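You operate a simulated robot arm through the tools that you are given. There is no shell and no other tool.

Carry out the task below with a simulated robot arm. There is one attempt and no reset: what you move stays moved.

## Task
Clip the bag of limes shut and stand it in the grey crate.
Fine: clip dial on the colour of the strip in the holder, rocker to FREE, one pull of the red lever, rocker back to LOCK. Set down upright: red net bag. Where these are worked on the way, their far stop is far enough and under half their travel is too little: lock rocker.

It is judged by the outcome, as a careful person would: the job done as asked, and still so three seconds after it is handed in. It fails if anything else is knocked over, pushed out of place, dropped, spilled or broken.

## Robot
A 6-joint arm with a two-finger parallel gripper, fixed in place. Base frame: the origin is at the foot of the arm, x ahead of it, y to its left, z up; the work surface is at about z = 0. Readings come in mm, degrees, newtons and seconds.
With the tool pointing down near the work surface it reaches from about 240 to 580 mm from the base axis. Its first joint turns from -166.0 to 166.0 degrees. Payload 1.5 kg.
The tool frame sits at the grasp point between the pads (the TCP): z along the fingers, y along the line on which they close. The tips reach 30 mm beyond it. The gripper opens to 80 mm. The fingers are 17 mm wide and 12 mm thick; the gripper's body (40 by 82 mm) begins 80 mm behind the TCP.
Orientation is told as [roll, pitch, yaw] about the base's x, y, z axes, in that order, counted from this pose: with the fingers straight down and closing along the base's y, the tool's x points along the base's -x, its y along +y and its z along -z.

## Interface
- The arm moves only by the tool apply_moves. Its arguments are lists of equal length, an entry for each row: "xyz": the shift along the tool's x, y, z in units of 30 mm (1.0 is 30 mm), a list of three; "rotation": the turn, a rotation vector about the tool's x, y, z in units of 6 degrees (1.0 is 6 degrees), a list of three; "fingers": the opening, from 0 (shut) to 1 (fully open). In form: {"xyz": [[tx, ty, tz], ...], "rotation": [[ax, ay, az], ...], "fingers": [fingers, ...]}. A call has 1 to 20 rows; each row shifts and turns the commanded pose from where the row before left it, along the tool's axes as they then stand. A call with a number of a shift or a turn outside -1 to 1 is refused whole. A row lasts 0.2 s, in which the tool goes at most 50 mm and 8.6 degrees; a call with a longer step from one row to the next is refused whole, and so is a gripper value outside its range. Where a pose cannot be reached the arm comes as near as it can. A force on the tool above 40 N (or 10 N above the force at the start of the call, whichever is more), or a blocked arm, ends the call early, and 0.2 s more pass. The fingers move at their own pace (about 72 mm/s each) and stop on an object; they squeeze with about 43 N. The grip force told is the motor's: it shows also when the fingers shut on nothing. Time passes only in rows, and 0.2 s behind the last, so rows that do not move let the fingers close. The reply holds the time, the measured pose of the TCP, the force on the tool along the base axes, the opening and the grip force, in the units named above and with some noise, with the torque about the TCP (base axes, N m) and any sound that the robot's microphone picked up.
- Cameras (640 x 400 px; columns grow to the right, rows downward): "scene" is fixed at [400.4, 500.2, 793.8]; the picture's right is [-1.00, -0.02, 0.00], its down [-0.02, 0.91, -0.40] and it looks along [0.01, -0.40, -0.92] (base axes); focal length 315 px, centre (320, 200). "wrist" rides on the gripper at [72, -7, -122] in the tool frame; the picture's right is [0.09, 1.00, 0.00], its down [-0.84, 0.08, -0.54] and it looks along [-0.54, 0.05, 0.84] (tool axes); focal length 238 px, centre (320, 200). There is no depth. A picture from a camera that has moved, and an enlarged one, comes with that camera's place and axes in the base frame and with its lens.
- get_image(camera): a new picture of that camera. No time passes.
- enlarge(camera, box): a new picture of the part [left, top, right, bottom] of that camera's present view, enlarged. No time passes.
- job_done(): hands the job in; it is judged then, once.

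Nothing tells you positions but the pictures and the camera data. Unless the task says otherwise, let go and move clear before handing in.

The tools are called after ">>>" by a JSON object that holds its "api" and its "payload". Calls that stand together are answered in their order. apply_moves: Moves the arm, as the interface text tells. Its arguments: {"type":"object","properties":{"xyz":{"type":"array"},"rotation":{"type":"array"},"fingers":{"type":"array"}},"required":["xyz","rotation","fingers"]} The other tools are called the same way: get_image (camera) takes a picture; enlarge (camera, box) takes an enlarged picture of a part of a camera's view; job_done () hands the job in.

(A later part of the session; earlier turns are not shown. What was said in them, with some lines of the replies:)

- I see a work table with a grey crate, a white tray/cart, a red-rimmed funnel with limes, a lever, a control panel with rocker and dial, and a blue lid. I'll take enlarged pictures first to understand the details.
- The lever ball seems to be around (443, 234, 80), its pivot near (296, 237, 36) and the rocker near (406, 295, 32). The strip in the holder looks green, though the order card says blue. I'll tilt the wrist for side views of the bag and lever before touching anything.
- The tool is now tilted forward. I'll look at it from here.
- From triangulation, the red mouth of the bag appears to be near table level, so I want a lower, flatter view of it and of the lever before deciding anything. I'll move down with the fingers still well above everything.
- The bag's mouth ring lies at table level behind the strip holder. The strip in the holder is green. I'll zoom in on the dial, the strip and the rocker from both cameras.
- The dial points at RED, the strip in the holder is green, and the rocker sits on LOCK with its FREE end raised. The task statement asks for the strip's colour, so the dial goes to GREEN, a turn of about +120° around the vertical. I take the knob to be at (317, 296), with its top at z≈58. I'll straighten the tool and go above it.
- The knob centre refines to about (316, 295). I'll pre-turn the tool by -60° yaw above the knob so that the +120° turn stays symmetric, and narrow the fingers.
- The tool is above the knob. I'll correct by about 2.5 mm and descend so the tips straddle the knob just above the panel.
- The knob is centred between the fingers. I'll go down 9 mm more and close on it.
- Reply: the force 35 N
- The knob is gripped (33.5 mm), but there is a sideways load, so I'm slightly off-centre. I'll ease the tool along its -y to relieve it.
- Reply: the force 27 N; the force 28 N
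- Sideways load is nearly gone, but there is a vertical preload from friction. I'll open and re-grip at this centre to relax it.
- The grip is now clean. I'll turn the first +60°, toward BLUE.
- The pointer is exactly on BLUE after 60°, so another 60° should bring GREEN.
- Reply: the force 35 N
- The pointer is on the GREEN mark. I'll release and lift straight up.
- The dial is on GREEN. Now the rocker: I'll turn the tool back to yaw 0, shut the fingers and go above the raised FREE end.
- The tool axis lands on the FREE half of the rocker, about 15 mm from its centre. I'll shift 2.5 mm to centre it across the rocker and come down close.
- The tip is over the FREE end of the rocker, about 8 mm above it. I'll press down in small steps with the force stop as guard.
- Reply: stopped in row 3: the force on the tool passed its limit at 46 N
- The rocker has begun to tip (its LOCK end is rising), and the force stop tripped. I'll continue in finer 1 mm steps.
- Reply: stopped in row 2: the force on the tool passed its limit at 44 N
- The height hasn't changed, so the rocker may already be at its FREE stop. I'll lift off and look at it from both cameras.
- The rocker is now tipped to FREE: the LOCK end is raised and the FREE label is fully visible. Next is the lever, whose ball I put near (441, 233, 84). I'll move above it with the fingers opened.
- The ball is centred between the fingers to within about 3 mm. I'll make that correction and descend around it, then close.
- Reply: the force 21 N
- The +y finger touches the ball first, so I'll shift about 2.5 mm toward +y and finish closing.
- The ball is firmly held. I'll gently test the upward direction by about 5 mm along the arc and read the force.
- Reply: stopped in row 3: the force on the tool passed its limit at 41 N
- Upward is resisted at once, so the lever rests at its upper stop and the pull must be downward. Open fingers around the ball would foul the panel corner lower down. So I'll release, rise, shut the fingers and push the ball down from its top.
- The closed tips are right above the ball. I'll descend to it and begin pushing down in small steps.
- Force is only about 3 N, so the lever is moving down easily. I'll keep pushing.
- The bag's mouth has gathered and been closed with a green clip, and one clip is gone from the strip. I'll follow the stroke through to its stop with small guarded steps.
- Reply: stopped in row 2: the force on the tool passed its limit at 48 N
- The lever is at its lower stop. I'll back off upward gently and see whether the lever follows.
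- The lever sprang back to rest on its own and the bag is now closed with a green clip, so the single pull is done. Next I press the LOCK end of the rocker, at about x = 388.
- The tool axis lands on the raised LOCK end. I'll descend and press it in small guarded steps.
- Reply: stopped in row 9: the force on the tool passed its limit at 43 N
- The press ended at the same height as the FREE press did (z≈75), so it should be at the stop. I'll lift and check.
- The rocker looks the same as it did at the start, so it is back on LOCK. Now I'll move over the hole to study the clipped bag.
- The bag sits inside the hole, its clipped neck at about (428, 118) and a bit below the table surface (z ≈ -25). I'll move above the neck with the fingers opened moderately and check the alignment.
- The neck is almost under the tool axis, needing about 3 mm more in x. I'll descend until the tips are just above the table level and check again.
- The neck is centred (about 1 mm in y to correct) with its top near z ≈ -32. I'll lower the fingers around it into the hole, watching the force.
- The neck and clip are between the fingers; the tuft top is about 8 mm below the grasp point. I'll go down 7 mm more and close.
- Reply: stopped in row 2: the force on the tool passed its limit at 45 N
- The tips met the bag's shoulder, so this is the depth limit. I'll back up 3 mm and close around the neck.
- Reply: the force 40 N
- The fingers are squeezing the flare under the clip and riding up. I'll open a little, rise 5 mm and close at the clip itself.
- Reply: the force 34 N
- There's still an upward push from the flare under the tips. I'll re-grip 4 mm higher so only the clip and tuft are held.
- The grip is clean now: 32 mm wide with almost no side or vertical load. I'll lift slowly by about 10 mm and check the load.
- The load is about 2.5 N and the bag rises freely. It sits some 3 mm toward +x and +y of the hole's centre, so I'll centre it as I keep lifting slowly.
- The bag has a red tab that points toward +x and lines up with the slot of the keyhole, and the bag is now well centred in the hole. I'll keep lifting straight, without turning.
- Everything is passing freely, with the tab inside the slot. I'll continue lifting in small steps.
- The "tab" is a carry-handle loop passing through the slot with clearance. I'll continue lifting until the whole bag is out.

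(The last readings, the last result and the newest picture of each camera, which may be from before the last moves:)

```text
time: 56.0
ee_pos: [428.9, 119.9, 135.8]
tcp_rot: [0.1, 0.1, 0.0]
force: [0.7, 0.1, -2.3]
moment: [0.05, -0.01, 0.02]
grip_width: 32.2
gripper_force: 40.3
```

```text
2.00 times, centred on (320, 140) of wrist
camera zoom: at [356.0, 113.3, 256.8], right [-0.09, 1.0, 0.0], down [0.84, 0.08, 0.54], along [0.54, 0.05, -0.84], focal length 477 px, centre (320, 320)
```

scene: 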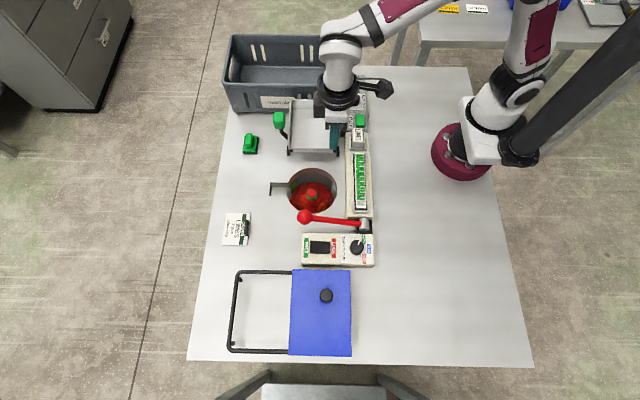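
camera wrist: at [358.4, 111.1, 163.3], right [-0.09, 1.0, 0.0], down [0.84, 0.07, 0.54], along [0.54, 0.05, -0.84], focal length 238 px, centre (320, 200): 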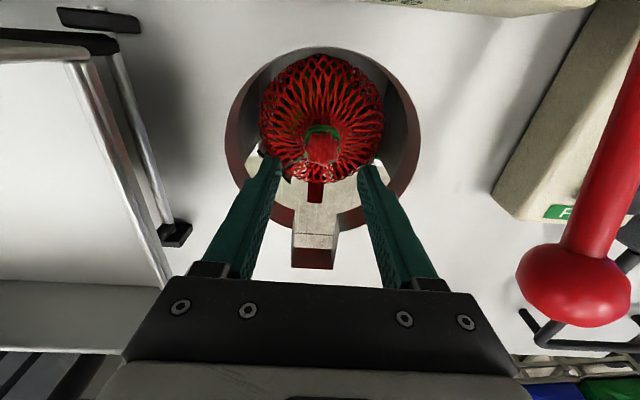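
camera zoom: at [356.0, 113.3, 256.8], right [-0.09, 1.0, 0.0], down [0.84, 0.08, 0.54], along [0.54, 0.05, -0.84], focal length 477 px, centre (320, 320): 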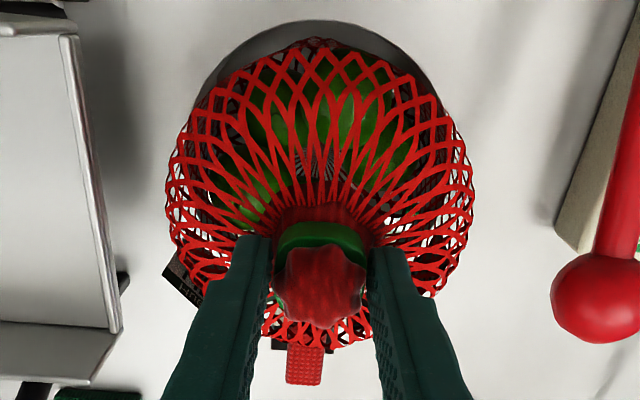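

>>> {"api": "apply_moves", "payload": {"xyz": [[0, 0, -0.35], [0, 0, -0.35], [0, 0, -0.35], [0, 0, -0.35], [0, 0, -0.35], [0, 0, -0.35], [0, 0, -0.35], [0, 0, -0.35], [0, 0, -0.35], [0, 0, -0.35]], "rotation": [[0, 0, 0], [0, 0, 0], [0, 0, 0], [0, 0, 0], [0, 0, 0], [0, 0, 0], [0, 0, 0], [0, 0, 0], [0, 0, 0], [0, 0, 0]], "fingers": [0.25, 0.25, 0.25, 0.25, 0.25, 0.25, 0.25, 0.25, 0.25, 0.25]}}

>>> {"api": "get_image", "payload": {"camera": "scene"}}

>>> {"api": "get_image", "payload": {"camera": "wrist"}}

>>> {"api": "enlarge", "payload": {"camera": "scene", "box": [250, 100, 370, 230]}}

```text
time: 58.2
ee_pos: [430.3, 121.2, 240.2]
tcp_rot: [0.1, 0.1, 0.0]
force: [0.4, -0.1, -2.6]
moment: [0.0, -0.02, -0.04]
grip_width: 32.2
gripper_force: 40.6
```

```text
taken
```

scene: 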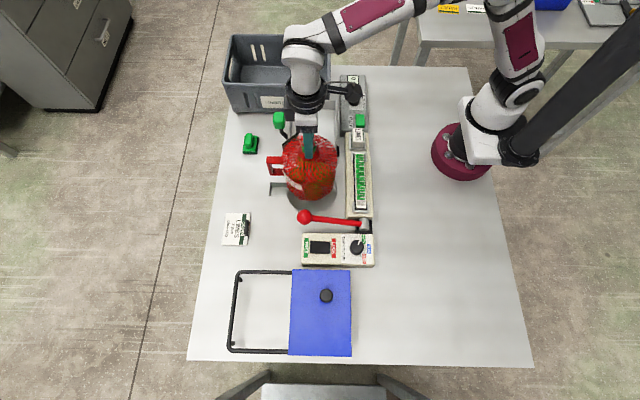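

```text
taken
camera wrist: at [357.8, 113.5, 362.1], right [-0.09, 1.0, 0.0], down [0.84, 0.08, 0.54], along [0.54, 0.05, -0.84], focal length 238 px, centre (320, 200)
```

wrist: 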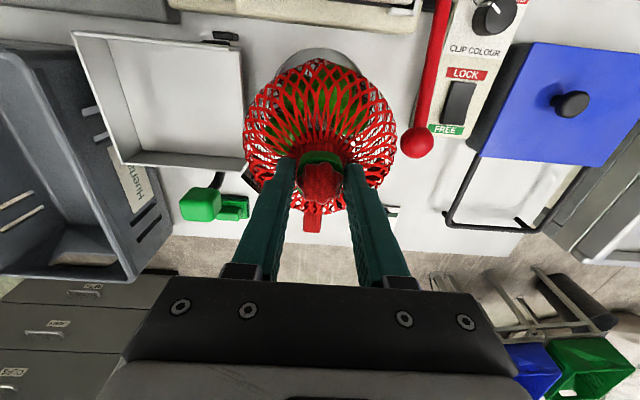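

```text
3.08 times, centred on (310, 165) of scene
camera zoom: at [400.4, 500.2, 793.8], right [-1.0, -0.02, 0.0], down [-0.02, 0.91, -0.4], along [0.01, -0.4, -0.92], focal length 970 px, centre (351, 308)
```

zoom: 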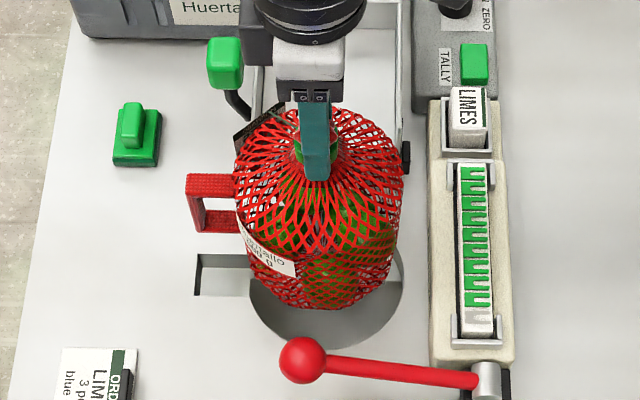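

The bag is clear of the hole and hangs upright; it is about 200 mm tall below the grip. I'll lift further so its bottom clears the crate rim (about z = 130).

>>> {"api": "apply_moves", "payload": {"xyz": [[0, 0, -0.5], [0, 0, -0.5], [0, 0, -0.5], [0, 0, -0.5], [0, 0, -0.5], [0, 0, -0.5], [0, 0, -0.5], [0, 0, -0.5], [0, 0, -0.5], [0, 0, -0.5]], "rotation": [[0, 0, 0], [0, 0, 0], [0, 0, 0], [0, 0, 0], [0, 0, 0], [0, 0, 0], [0, 0, 0], [0, 0, 0], [0, 0, 0], [0, 0, 0]], "fingers": [0.25, 0.25, 0.25, 0.25, 0.25, 0.25, 0.25, 0.25, 0.25, 0.25]}}

>>> {"api": "get_image", "payload": {"camera": "scene"}}

>>> {"api": "get_image", "payload": {"camera": "wrist"}}

```text
time: 60.5
ee_pos: [426.9, 119.4, 391.5]
tcp_rot: [0.1, 0.2, 0.0]
force: [0.1, 0.1, -3.3]
moment: [0.03, -0.01, 0.02]
grip_width: 32.2
gripper_force: 40.5
```

```text
taken
```

scene: 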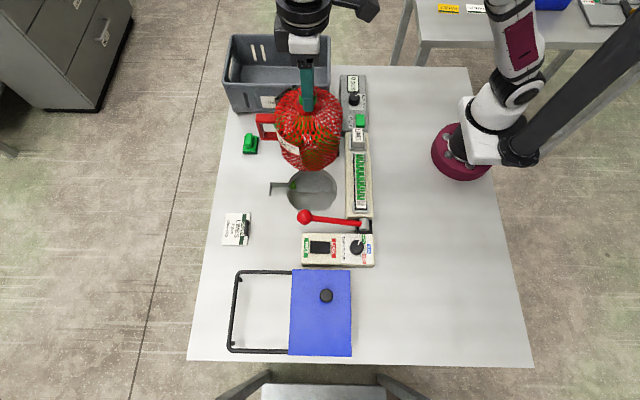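

```text
taken
camera wrist: at [354.6, 112.3, 512.9], right [-0.09, 1.0, 0.0], down [0.84, 0.08, 0.54], along [0.54, 0.05, -0.84], focal length 238 px, centre (320, 200)
```

wrist: 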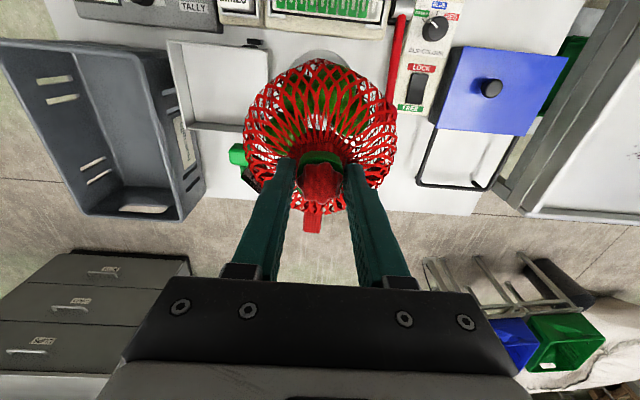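

The bag is hanging steadily with its bottom near z ≈ 190, above the rim. I'll zoom on the crate to fix its exact place.

>>> {"api": "enlarge", "payload": {"camera": "wrist", "box": [0, 20, 260, 230]}}

>>> {"api": "enlarge", "payload": {"camera": "scene", "box": [215, 20, 375, 160]}}

```text
1.90 times, centred on (130, 125) of wrist
camera zoom: at [354.6, 112.3, 512.9], right [-0.09, 1.0, 0.0], down [0.84, 0.08, 0.54], along [0.54, 0.05, -0.84], focal length 454 px, centre (682, 343)
```

zoom: 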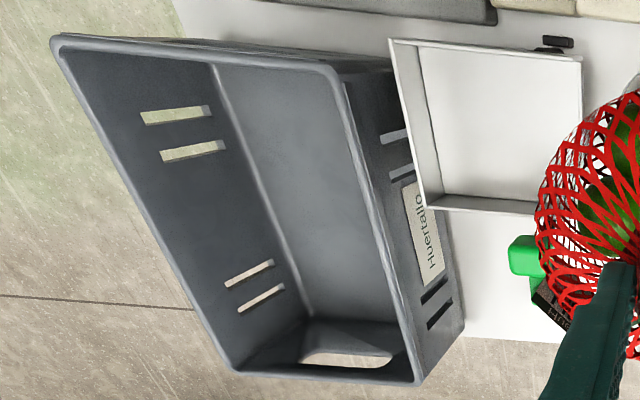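

```text
2.86 times, centred on (295, 90) of scene
camera zoom: at [400.4, 500.2, 793.8], right [-1.0, -0.02, 0.0], down [-0.02, 0.91, -0.4], along [0.01, -0.4, -0.92], focal length 901 px, centre (391, 514)
```

zoom: 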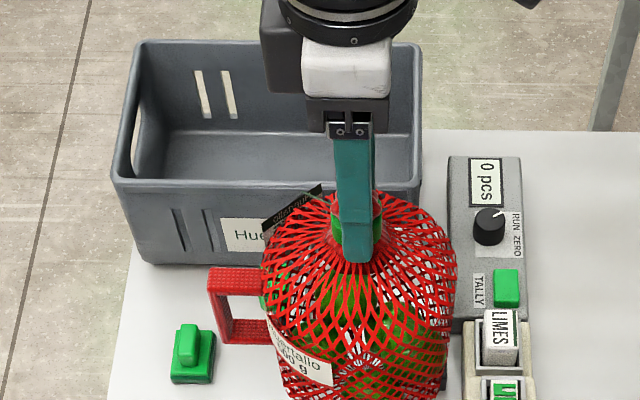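

The crate takes up roughly x 389–680 and y -330 to -140, with a rim near z ≈ 128. I'll carry the bag slowly at this height to above (475, -235), keeping the same yaw.

>>> {"api": "apply_moves", "payload": {"xyz": [[-0.078, -0.3, 0], [-0.078, -0.5, 0], [-0.078, -0.59, 0], [-0.078, -0.59, 0], [-0.078, -0.59, 0], [-0.078, -0.59, 0], [-0.078, -0.59, 0], [-0.078, -0.59, 0], [-0.078, -0.59, 0], [-0.078, -0.59, 0]], "rotation": [[0, 0, 0], [0, 0, 0], [0, 0, 0], [0, 0, 0], [0, 0, 0], [0, 0, 0], [0, 0, 0], [0, 0, 0], [0, 0, 0], [0, 0, 0]], "fingers": [0.25, 0.25, 0.25, 0.25, 0.25, 0.25, 0.25, 0.25, 0.25, 0.25]}}

>>> {"api": "get_image", "payload": {"camera": "scene"}}

>>> {"api": "get_image", "payload": {"camera": "wrist"}}

```text
time: 62.6
ee_pos: [451.1, -46.8, 390.0]
tcp_rot: [0.1, 0.1, -0.1]
force: [0.2, -1.0, -3.2]
moment: [-0.01, -0.04, 0.02]
grip_width: 32.3
gripper_force: 41.0
```

```text
taken
```

scene: 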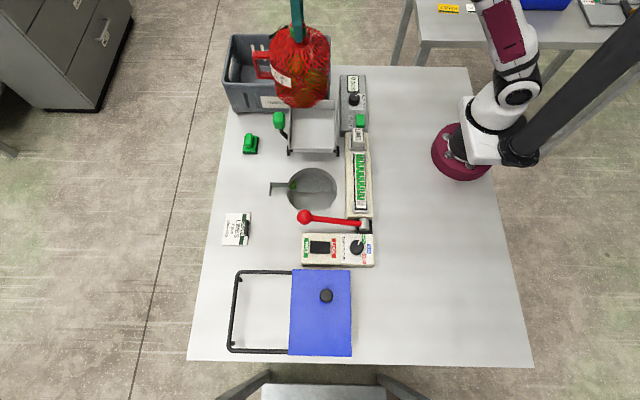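

```text
taken
camera wrist: at [379.3, -54.4, 511.3], right [-0.09, 1.0, 0.0], down [0.84, 0.07, 0.54], along [0.54, 0.05, -0.84], focal length 238 px, centre (320, 200)
```

wrist: 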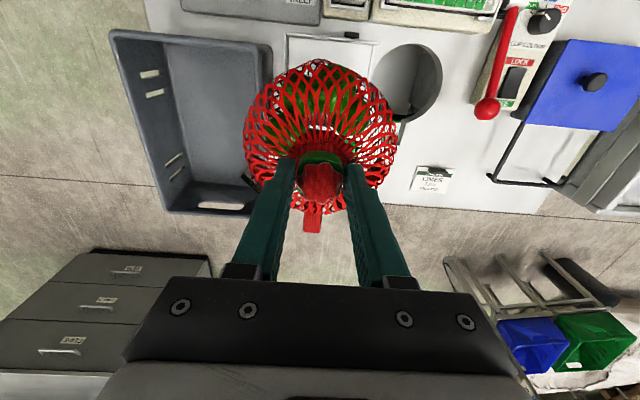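

The bag travels steadily. I'll continue the remaining ~192 mm to above the crate at (480, -238).

>>> {"api": "apply_moves", "payload": {"xyz": [[-0.08, -0.55, 0], [-0.08, -0.55, 0], [-0.08, -0.55, 0], [-0.08, -0.55, 0], [-0.08, -0.55, 0], [-0.08, -0.55, 0], [-0.08, -0.55, 0], [-0.08, -0.55, 0], [-0.08, -0.55, 0], [-0.08, -0.55, 0], [-0.08, -0.5, 0], [-0.08, -0.4, 0], [0, 0, 0]], "rotation": [[0, 0, 0], [0, 0, 0], [0, 0, 0], [0, 0, 0], [0, 0, 0], [0, 0, 0], [0, 0, 0], [0, 0, 0], [0, 0, 0], [0, 0, 0], [0, 0, 0], [0, 0, 0], [0, 0, 0]], "fingers": [0.25, 0.25, 0.25, 0.25, 0.25, 0.25, 0.25, 0.25, 0.25, 0.25, 0.25, 0.25, 0.25]}}

>>> {"api": "get_image", "payload": {"camera": "scene"}}

>>> {"api": "get_image", "payload": {"camera": "wrist"}}

```text
time: 65.5
ee_pos: [465.1, -150.6, 386.3]
tcp_rot: [0.2, -0.3, 0.0]
force: [-0.4, -0.5, -3.8]
moment: [0.0, 0.02, 0.04]
grip_width: 32.5
gripper_force: 40.3
out of reach, approached as far as the arm can: row 6, 7, 8, 9, 10, 11, 12
```

```text
taken
```

scene: 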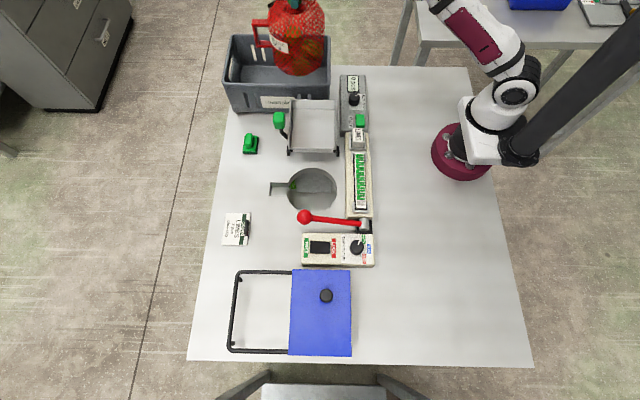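

```text
taken
camera wrist: at [390.9, -157.4, 506.7], right [-0.09, 1.0, 0.0], down [0.83, 0.07, 0.55], along [0.54, 0.05, -0.84], focal length 238 px, centre (320, 200)
```

wrist: 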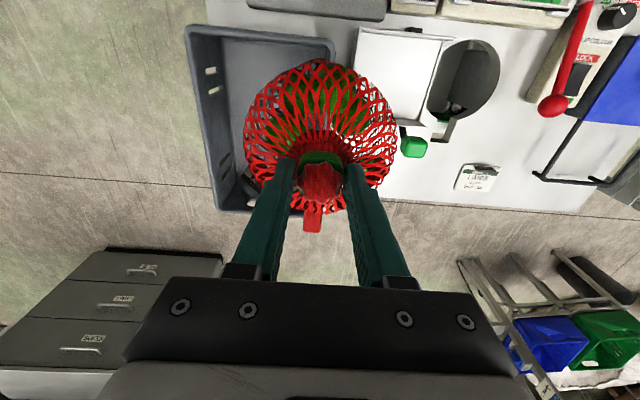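

The arm is out of reach beyond a radius of about 488 mm at this height. So I'll plan to tilt the tool slightly outward to gain reach, then straighten once the bag is lowered. First I'll check what the commanded pose is now with a tiny move back.

>>> {"api": "apply_moves", "payload": {"xyz": [[0.1, 0, 0]], "rotation": [[0, 0, 0]], "fingers": [0.25]}}

```text
time: 65.8
ee_pos: [460.8, -149.4, 387.4]
tcp_rot: [0.1, 0.1, 0.0]
force: [0.5, 0.7, -2.9]
moment: [0.03, 0.0, -0.03]
grip_width: 31.7
gripper_force: 40.4
```

The commanded pose stays synced with the reached one. I'll tilt 12° outward in slow steps.

>>> {"api": "apply_moves", "payload": {"xyz": [[0, 0, 0], [0, 0, 0], [0, 0, 0], [0, 0, 0], [0, 0, 0]], "rotation": [[0, -0.4, 0], [0, -0.4, 0], [0, -0.4, 0], [0, -0.4, 0], [0, -0.4, 0]], "fingers": [0.25, 0.25, 0.25, 0.25, 0.25]}}

>>> {"api": "enlarge", "payload": {"camera": "scene", "box": [200, 0, 380, 140]}}

>>> {"api": "get_image", "payload": {"camera": "wrist"}}

```text
time: 67.0
ee_pos: [461.8, -150.6, 386.5]
tcp_rot: [0.1, -12.0, -0.1]
force: [-0.5, -0.4, -2.5]
moment: [0.01, 0.12, -0.01]
grip_width: 32.3
gripper_force: 41.0
```

```text
2.86 times, centred on (290, 70) of scene
camera zoom: at [400.4, 500.2, 793.8], right [-1.0, -0.02, 0.0], down [-0.02, 0.91, -0.4], along [0.01, -0.4, -0.92], focal length 901 px, centre (406, 571)
```

zoom: 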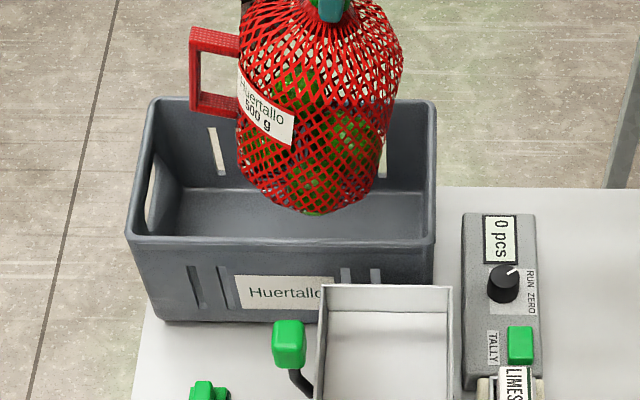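

```text
taken
camera wrist: at [365.4, -158.3, 490.0], right [-0.09, 1.0, -0.02], down [0.71, 0.08, 0.7], along [0.7, 0.05, -0.71], focal length 238 px, centre (320, 200)
```

wrist: 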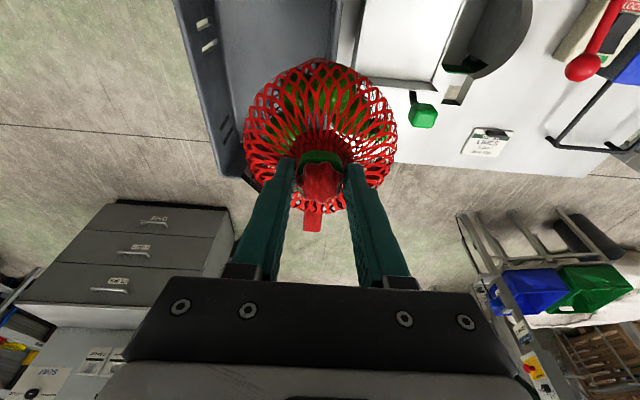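

The bag is tilted with the tool and clear of the rim. I'll now move over the crate's middle line, y ≈ -228.

>>> {"api": "apply_moves", "payload": {"xyz": [[0.054, -0.433, -0.012], [0.054, -0.433, -0.012], [0.054, -0.433, -0.012], [0.054, -0.433, -0.012], [0.054, -0.433, -0.012], [0.054, -0.433, -0.012], [0, 0, 0]], "rotation": [[0, 0, 0], [0, 0, 0], [0, 0, 0], [0, 0, 0], [0, 0, 0], [0, 0, 0], [0, 0, 0]], "fingers": [0.25, 0.25, 0.25, 0.25, 0.25, 0.25, 0.25]}}

>>> {"api": "get_image", "payload": {"camera": "scene"}}

>>> {"api": "enlarge", "payload": {"camera": "scene", "box": [200, 0, 380, 140]}}

>>> {"api": "get_image", "payload": {"camera": "wrist"}}

```text
time: 68.7
ee_pos: [452.0, -227.4, 386.1]
tcp_rot: [0.2, -11.9, -0.1]
force: [-0.4, -0.8, -3.0]
moment: [0.02, 0.11, 0.01]
grip_width: 32.0
gripper_force: 40.0
```

```text
taken
```

scene: 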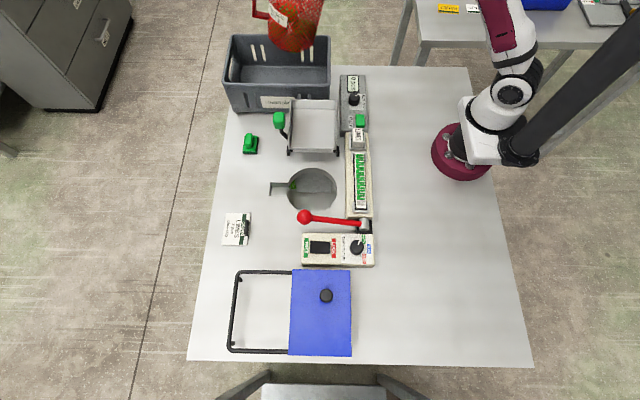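

```text
2.86 times, centred on (290, 70) of scene
camera zoom: at [400.4, 500.2, 793.8], right [-1.0, -0.02, 0.0], down [-0.02, 0.91, -0.4], along [0.01, -0.4, -0.92], focal length 901 px, centre (406, 571)
```

zoom: 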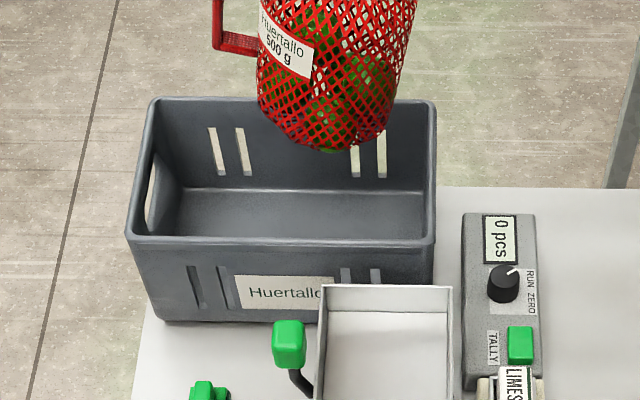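

```text
taken
camera wrist: at [355.7, -234.9, 489.4], right [-0.09, 1.0, -0.02], down [0.71, 0.08, 0.7], along [0.7, 0.05, -0.71], focal length 238 px, centre (320, 200)
```

wrist: 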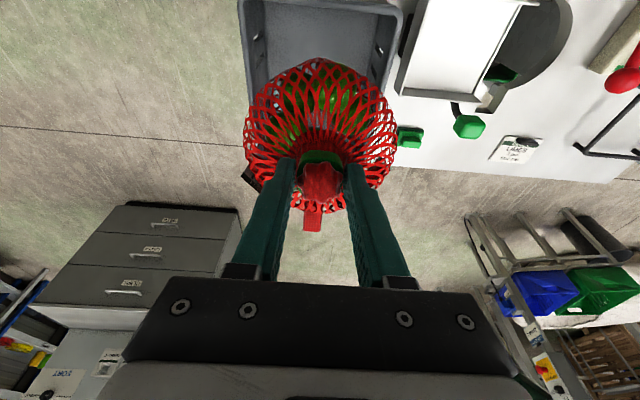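

The bag is over the crate interior with good margins to all walls. I'll lower it straight down by 86 mm so its bottom is inside, below the rim.

>>> {"api": "apply_moves", "payload": {"xyz": [[0.0994, 0, 0.467], [0.0994, 0, 0.467], [0.0994, 0, 0.467], [0.0994, 0, 0.467], [0.0994, 0, 0.467], [0.0994, 0, 0.467]], "rotation": [[0, 0, 0], [0, 0, 0], [0, 0, 0], [0, 0, 0], [0, 0, 0], [0, 0, 0]], "fingers": [0.25, 0.25, 0.25, 0.25, 0.25, 0.25]}}

>>> {"api": "enlarge", "payload": {"camera": "scene", "box": [200, 0, 380, 140]}}

>>> {"api": "get_image", "payload": {"camera": "wrist"}}

```text
time: 70.0
ee_pos: [451.2, -227.5, 300.5]
tcp_rot: [0.1, -11.9, -0.1]
force: [-1.0, 0.3, -2.9]
moment: [0.0, 0.09, -0.03]
grip_width: 32.3
gripper_force: 40.9
```

```text
2.86 times, centred on (290, 70) of scene
camera zoom: at [400.4, 500.2, 793.8], right [-1.0, -0.02, 0.0], down [-0.02, 0.91, -0.4], along [0.01, -0.4, -0.92], focal length 901 px, centre (406, 571)
```

zoom: 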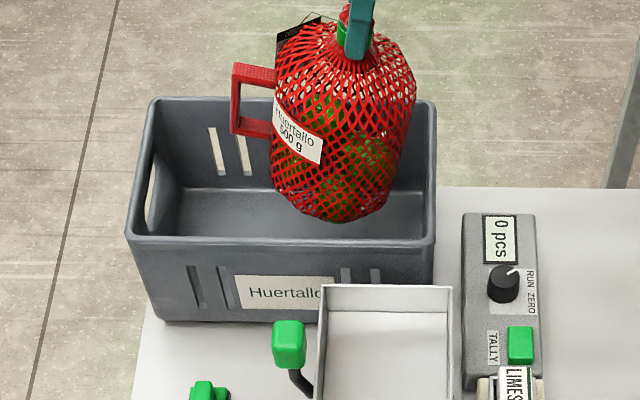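

```text
taken
camera wrist: at [355.7, -235.1, 404.1], right [-0.09, 1.0, -0.02], down [0.71, 0.07, 0.7], along [0.7, 0.05, -0.71], focal length 238 px, centre (320, 200)
```

wrist: 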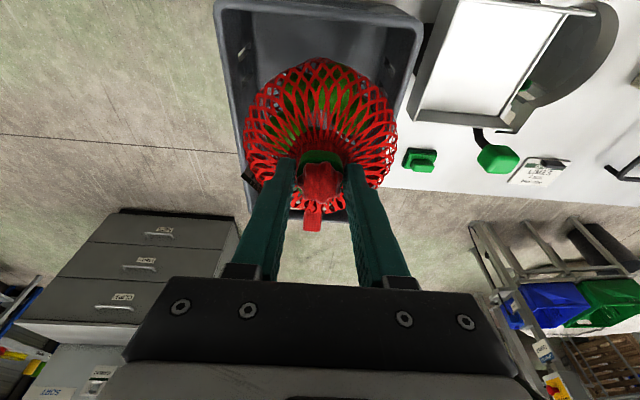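

The bag's lower half is inside the crate. I'll lower another 30 mm, then straighten upright while shifting outward so the bag stays mid-crate.

>>> {"api": "apply_moves", "payload": {"xyz": [[0.104, 0, 0.489], [0.104, 0, 0.489], [-0.163, 0, 0.03], [-0.163, 0, 0.025], [-0.163, 0, 0.02], [-0.163, 0, 0.015], [-0.163, 0, 0.01], [-0.163, 0, 0.005], [0, 0, 0]], "rotation": [[0, 0, 0], [0, 0, 0], [0, 0.333, 0], [0, 0.333, 0], [0, 0.333, 0], [0, 0.333, 0], [0, 0.333, 0], [0, 0.333, 0], [0, 0, 0]], "fingers": [0.25, 0.25, 0.25, 0.25, 0.25, 0.25, 0.25, 0.25, 0.25]}}

>>> {"api": "enlarge", "payload": {"camera": "scene", "box": [200, 0, 380, 140]}}

>>> {"api": "get_image", "payload": {"camera": "wrist"}}

```text
time: 72.0
ee_pos: [481.5, -226.7, 270.8]
tcp_rot: [0.1, 0.0, -0.1]
force: [0.4, 0.0, -3.6]
moment: [0.01, 0.02, -0.03]
grip_width: 32.2
gripper_force: 40.2
```

```text
2.86 times, centred on (290, 70) of scene
camera zoom: at [400.4, 500.2, 793.8], right [-1.0, -0.02, 0.0], down [-0.02, 0.91, -0.4], along [0.01, -0.4, -0.92], focal length 901 px, centre (406, 571)
```

zoom: 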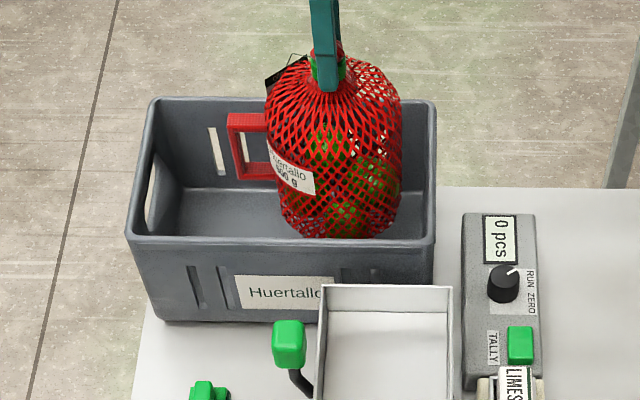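

```text
taken
camera wrist: at [409.1, -234.9, 391.5], right [-0.09, 1.0, 0.0], down [0.84, 0.08, 0.54], along [0.54, 0.05, -0.84], focal length 238 px, centre (320, 200)
```

wrist: 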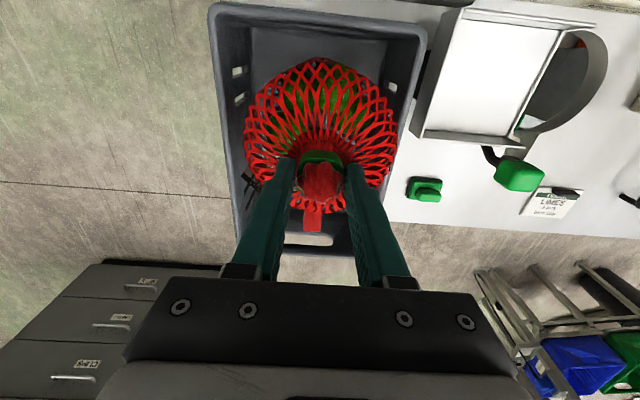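

The bag is upright inside the crate. I'll centre it 8 mm toward -y and lower slowly, watching for the load to come off.

>>> {"api": "apply_moves", "payload": {"xyz": [[0, -0.13, 0], [0, -0.13, 0], [0, 0, 0.2], [0, 0, 0.2], [0, 0, 0.2], [0, 0, 0.2], [0, 0, 0.2], [0, 0, 0.2]], "rotation": [[0, 0, 0], [0, 0, 0], [0, 0, 0], [0, 0, 0], [0, 0, 0], [0, 0, 0], [0, 0, 0], [0, 0, 0]], "fingers": [0.25, 0.25, 0.25, 0.25, 0.25, 0.25, 0.25, 0.25]}}

>>> {"api": "enlarge", "payload": {"camera": "scene", "box": [200, 0, 380, 140]}}

```text
time: 73.8
ee_pos: [482.3, -236.3, 234.6]
tcp_rot: [0.1, 0.1, 0.0]
force: [-0.7, -0.1, -2.0]
moment: [0.05, 0.0, -0.01]
grip_width: 32.3
gripper_force: 40.7
```

```text
2.86 times, centred on (290, 70) of scene
camera zoom: at [400.4, 500.2, 793.8], right [-1.0, -0.02, 0.0], down [-0.02, 0.91, -0.4], along [0.01, -0.4, -0.92], focal length 901 px, centre (406, 571)
```

zoom: 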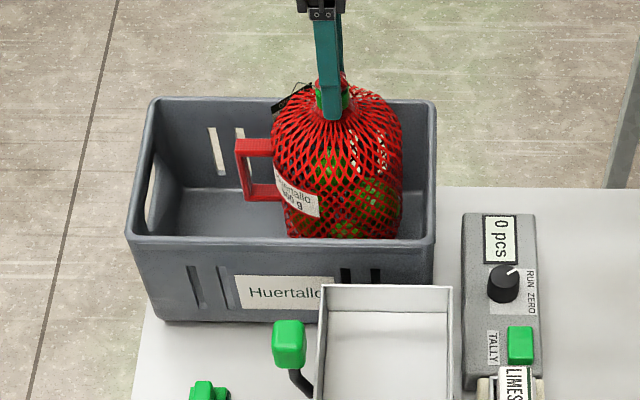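

>>> {"api": "apply_moves", "payload": {"xyz": [[0, 0, 0.12], [0, 0, 0.12], [0, 0, 0.12], [0, 0, 0.12]], "rotation": [[0, 0, 0], [0, 0, 0], [0, 0, 0], [0, 0, 0]], "fingers": [0.25, 0.25, 0.25, 0.25]}}

```text
time: 74.8
ee_pos: [480.3, -236.3, 220.1]
tcp_rot: [0.1, 0.1, -0.1]
force: [0.8, -0.1, -2.3]
moment: [0.03, -0.05, 0.03]
grip_width: 32.1
gripper_force: 40.4
```

Still hanging free. I'll continue in finer steps.

>>> {"api": "apply_moves", "payload": {"xyz": [[0, 0, 0.07], [0, 0, 0.07], [0, 0, 0.07], [0, 0, 0.07]], "rotation": [[0, 0, 0], [0, 0, 0], [0, 0, 0], [0, 0, 0]], "fingers": [0.25, 0.25, 0.25, 0.25]}}

>>> {"api": "enlarge", "payload": {"camera": "scene", "box": [200, 0, 380, 140]}}

>>> {"api": "get_image", "payload": {"camera": "wrist"}}

```text
time: 75.8
ee_pos: [481.1, -238.2, 211.6]
tcp_rot: [0.1, 0.1, -0.1]
force: [0.8, 0.4, -3.4]
moment: [0.02, -0.01, 0.0]
grip_width: 32.3
gripper_force: 40.1
```

```text
2.86 times, centred on (290, 70) of scene
camera zoom: at [400.4, 500.2, 793.8], right [-1.0, -0.02, 0.0], down [-0.02, 0.91, -0.4], along [0.01, -0.4, -0.92], focal length 901 px, centre (406, 571)
```

zoom: 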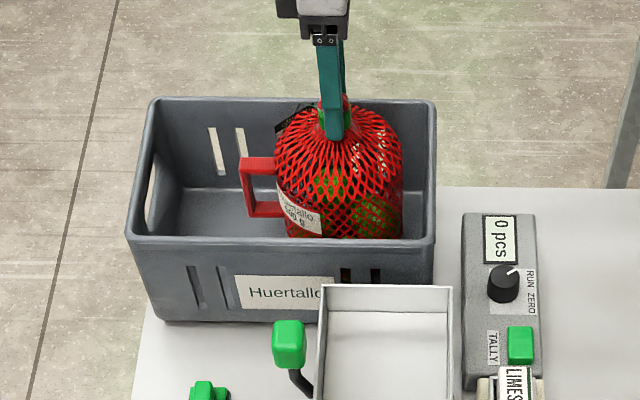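

```text
taken
camera wrist: at [408.2, -244.0, 332.8], right [-0.09, 1.0, 0.0], down [0.84, 0.08, 0.54], along [0.54, 0.05, -0.84], focal length 238 px, centre (320, 200)
```

wrist: 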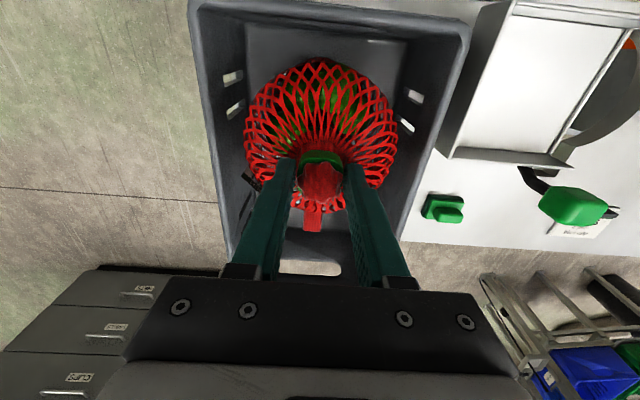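

>>> {"api": "apply_moves", "payload": {"xyz": [[0, 0, 0.08], [0, 0, 0.08], [0, 0, 0.08], [0, 0, 0.08], [0, 0, 0.08]], "rotation": [[0, 0, 0], [0, 0, 0], [0, 0, 0], [0, 0, 0], [0, 0, 0]], "fingers": [0.25, 0.25, 0.25, 0.25, 0.25]}}

```text
time: 76.6
ee_pos: [481.6, -236.4, 210.4]
tcp_rot: [-0.1, -0.3, -0.1]
force: [-4.2, 1.8, 10.9]
moment: [0.03, 0.1, -0.01]
grip_width: 32.0
gripper_force: 40.2
stopped in row 3: the force on the tool passed its limit at 44 N (the readings are from after the stop); the commanded pose is now the measured one
```

The bag has touched down on the crate floor at z ≈ 210. I'll ease up 1 mm to relax the press, then open the fingers.

>>> {"api": "apply_moves", "payload": {"xyz": [[0, 0, -0.03], [0, 0, 0]], "rotation": [[0, 0.03, 0], [0, 0, 0]], "fingers": [0.25, 0.25]}}

>>> {"api": "enlarge", "payload": {"camera": "scene", "box": [200, 0, 380, 140]}}

```text
time: 77.2
ee_pos: [480.8, -236.9, 210.2]
tcp_rot: [-0.1, 0.0, -0.1]
force: [0.4, 0.3, 5.4]
moment: [-0.09, -0.62, 0.04]
grip_width: 32.3
gripper_force: 40.8
```

```text
2.86 times, centred on (290, 70) of scene
camera zoom: at [400.4, 500.2, 793.8], right [-1.0, -0.02, 0.0], down [-0.02, 0.91, -0.4], along [0.01, -0.4, -0.92], focal length 901 px, centre (406, 571)
```

zoom: 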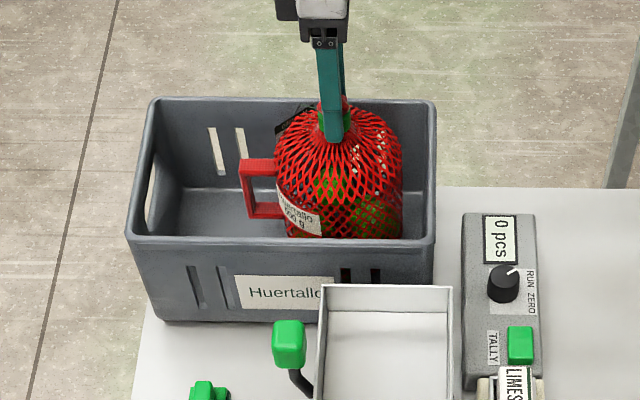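

The bag stands on the floor and is upright. I'll release now.

>>> {"api": "apply_moves", "payload": {"xyz": [[0, 0, 0], [0, 0, 0], [0, 0, 0]], "rotation": [[0, 0, 0], [0, 0, 0], [0, 0, 0]], "fingers": [0.5, 0.65, 0.65]}}

>>> {"api": "enlarge", "payload": {"camera": "scene", "box": [200, 0, 380, 140]}}

>>> {"api": "enlarge", "payload": {"camera": "wrist", "box": [200, 40, 440, 240]}}

```text
time: 78.0
ee_pos: [481.8, -235.3, 209.0]
tcp_rot: [0.1, 0.0, -0.1]
force: [-0.2, 0.0, 0.1]
moment: [0.03, 0.03, 0.0]
grip_width: 52.3
gripper_force: 0.2
```

```text
2.86 times, centred on (290, 70) of scene
camera zoom: at [400.4, 500.2, 793.8], right [-1.0, -0.02, 0.0], down [-0.02, 0.91, -0.4], along [0.01, -0.4, -0.92], focal length 901 px, centre (406, 571)
```

zoom: 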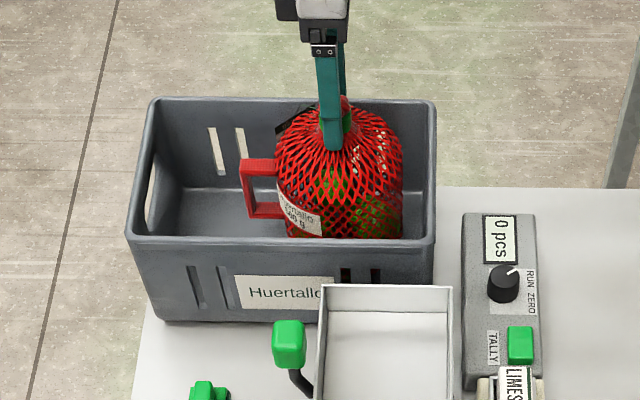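

```text
2.00 times, centred on (320, 140) of wrist
camera zoom: at [408.5, -243.0, 330.8], right [-0.09, 1.0, 0.0], down [0.84, 0.08, 0.54], along [0.54, 0.05, -0.84], focal length 477 px, centre (320, 320)
```

zoom: 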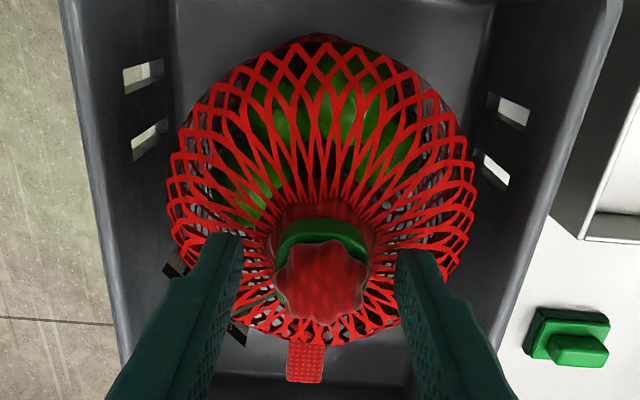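

The bag stands on its own. I'll withdraw straight up, then back toward the base.

>>> {"api": "apply_moves", "payload": {"xyz": [[0, 0, -0.3], [0, 0, -0.5], [0, 0, -0.6], [0, 0, -0.6], [0.6, 0.2, -0.5], [0.8, 0.3, -0.5], [0.8, 0.4, -0.5], [0.8, 0.4, -0.5], [0.8, 0.4, 0], [0.8, 0.4, 0], [0, 0, 0], [0, 0, 0]], "rotation": [[0, 0, 0], [0, 0, 0], [0, 0, 0], [0, 0, 0], [0, 0, 0], [0, 0, 0], [0, 0, 0], [0, 0, 0], [0, 0, 0], [0, 0, 0], [0, 0, 0], [0, 0, 0]], "fingers": [0.65, 0.65, 0.65, 0.65, 0.65, 0.65, 0.65, 0.65, 0.65, 0.65, 0.65, 0.65]}}

>>> {"api": "get_image", "payload": {"camera": "scene"}}

>>> {"api": "enlarge", "payload": {"camera": "scene", "box": [200, 0, 380, 140]}}

>>> {"api": "get_image", "payload": {"camera": "wrist"}}

>>> {"api": "enlarge", "payload": {"camera": "scene", "box": [270, 150, 390, 280]}}

```text
time: 80.6
ee_pos: [340.4, -173.5, 331.4]
tcp_rot: [0.0, 0.0, -0.1]
force: [-0.5, -1.0, -0.1]
moment: [0.01, -0.03, 0.02]
grip_width: 52.2
gripper_force: 0.1
```

```text
taken
```

scene: 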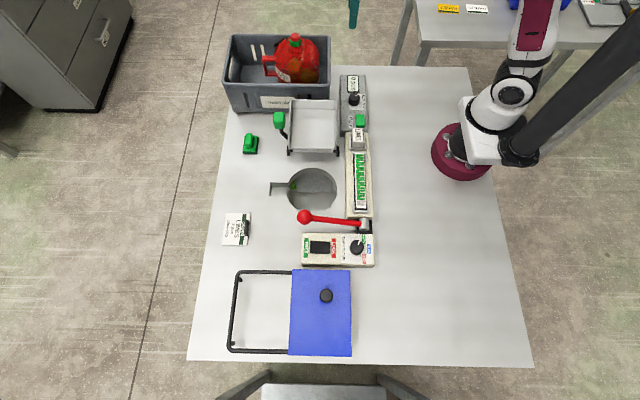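

```text
2.86 times, centred on (290, 70) of scene
camera zoom: at [400.4, 500.2, 793.8], right [-1.0, -0.02, 0.0], down [-0.02, 0.91, -0.4], along [0.01, -0.4, -0.92], focal length 901 px, centre (406, 571)
```

zoom: 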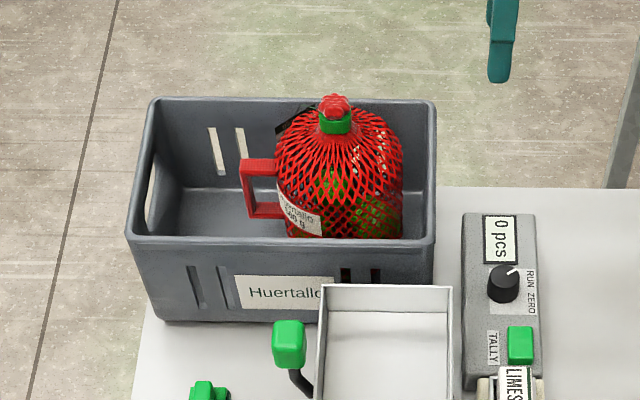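

```text
taken
camera wrist: at [267.6, -179.9, 451.9], right [-0.09, 1.0, 0.0], down [0.84, 0.08, 0.54], along [0.54, 0.05, -0.84], focal length 238 px, centre (320, 200)
```

wrist: 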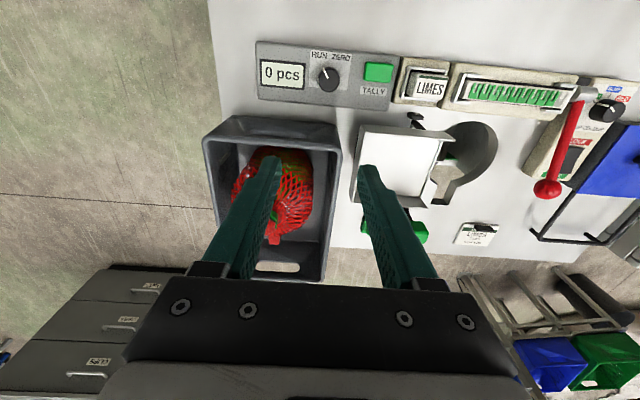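

```text
3.08 times, centred on (330, 215) of scene
camera zoom: at [400.4, 500.2, 793.8], right [-1.0, -0.02, 0.0], down [-0.02, 0.91, -0.4], along [0.01, -0.4, -0.92], focal length 970 px, centre (289, 154)
```

zoom: 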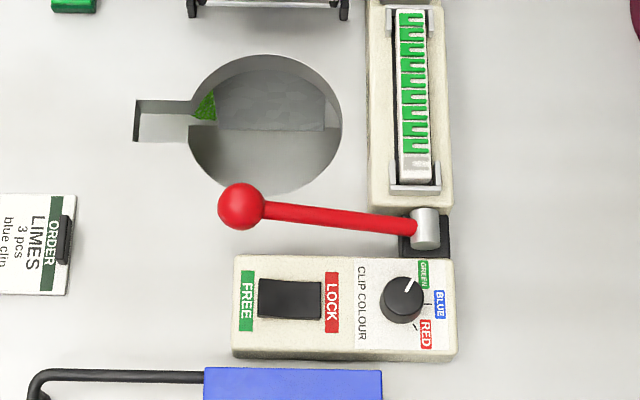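

The bag stands upright in the grey crate, closed with a green clip. The dial is on GREEN, the lever is back at rest after its one pull, and the rocker is on LOCK. Nothing else looks out of place and the gripper is clear, so I'm handing in.

>>> {"api": "job_done", "payload": {}}

```text
The job is handed in.
```

The bag of limes is clipped shut and standing upright in the grey crate, and I've handed the job in. I don't have a verdict back.

- **Dial:** I turned it from RED to GREEN, the colour of the strip in the holder.
- **Rocker and lever:** I set the rocker to FREE and pulled the lever once, down to its stop; it sprang back by itself. The rocker is back on LOCK.
- **Bag:** It closed with one green clip. I lifted it out of the hole, set it down in the crate and let go, and it stayed standing. In the last pictures nothing else had been moved or knocked over.

**Clip colour:** The order card on the table reads "LIMES 3 pcs blue clip", but the strip in the holder was green. I followed your instruction to match the strip, so the bag has a green clip. I also didn't count the limes against the card, since you didn't ask for it.
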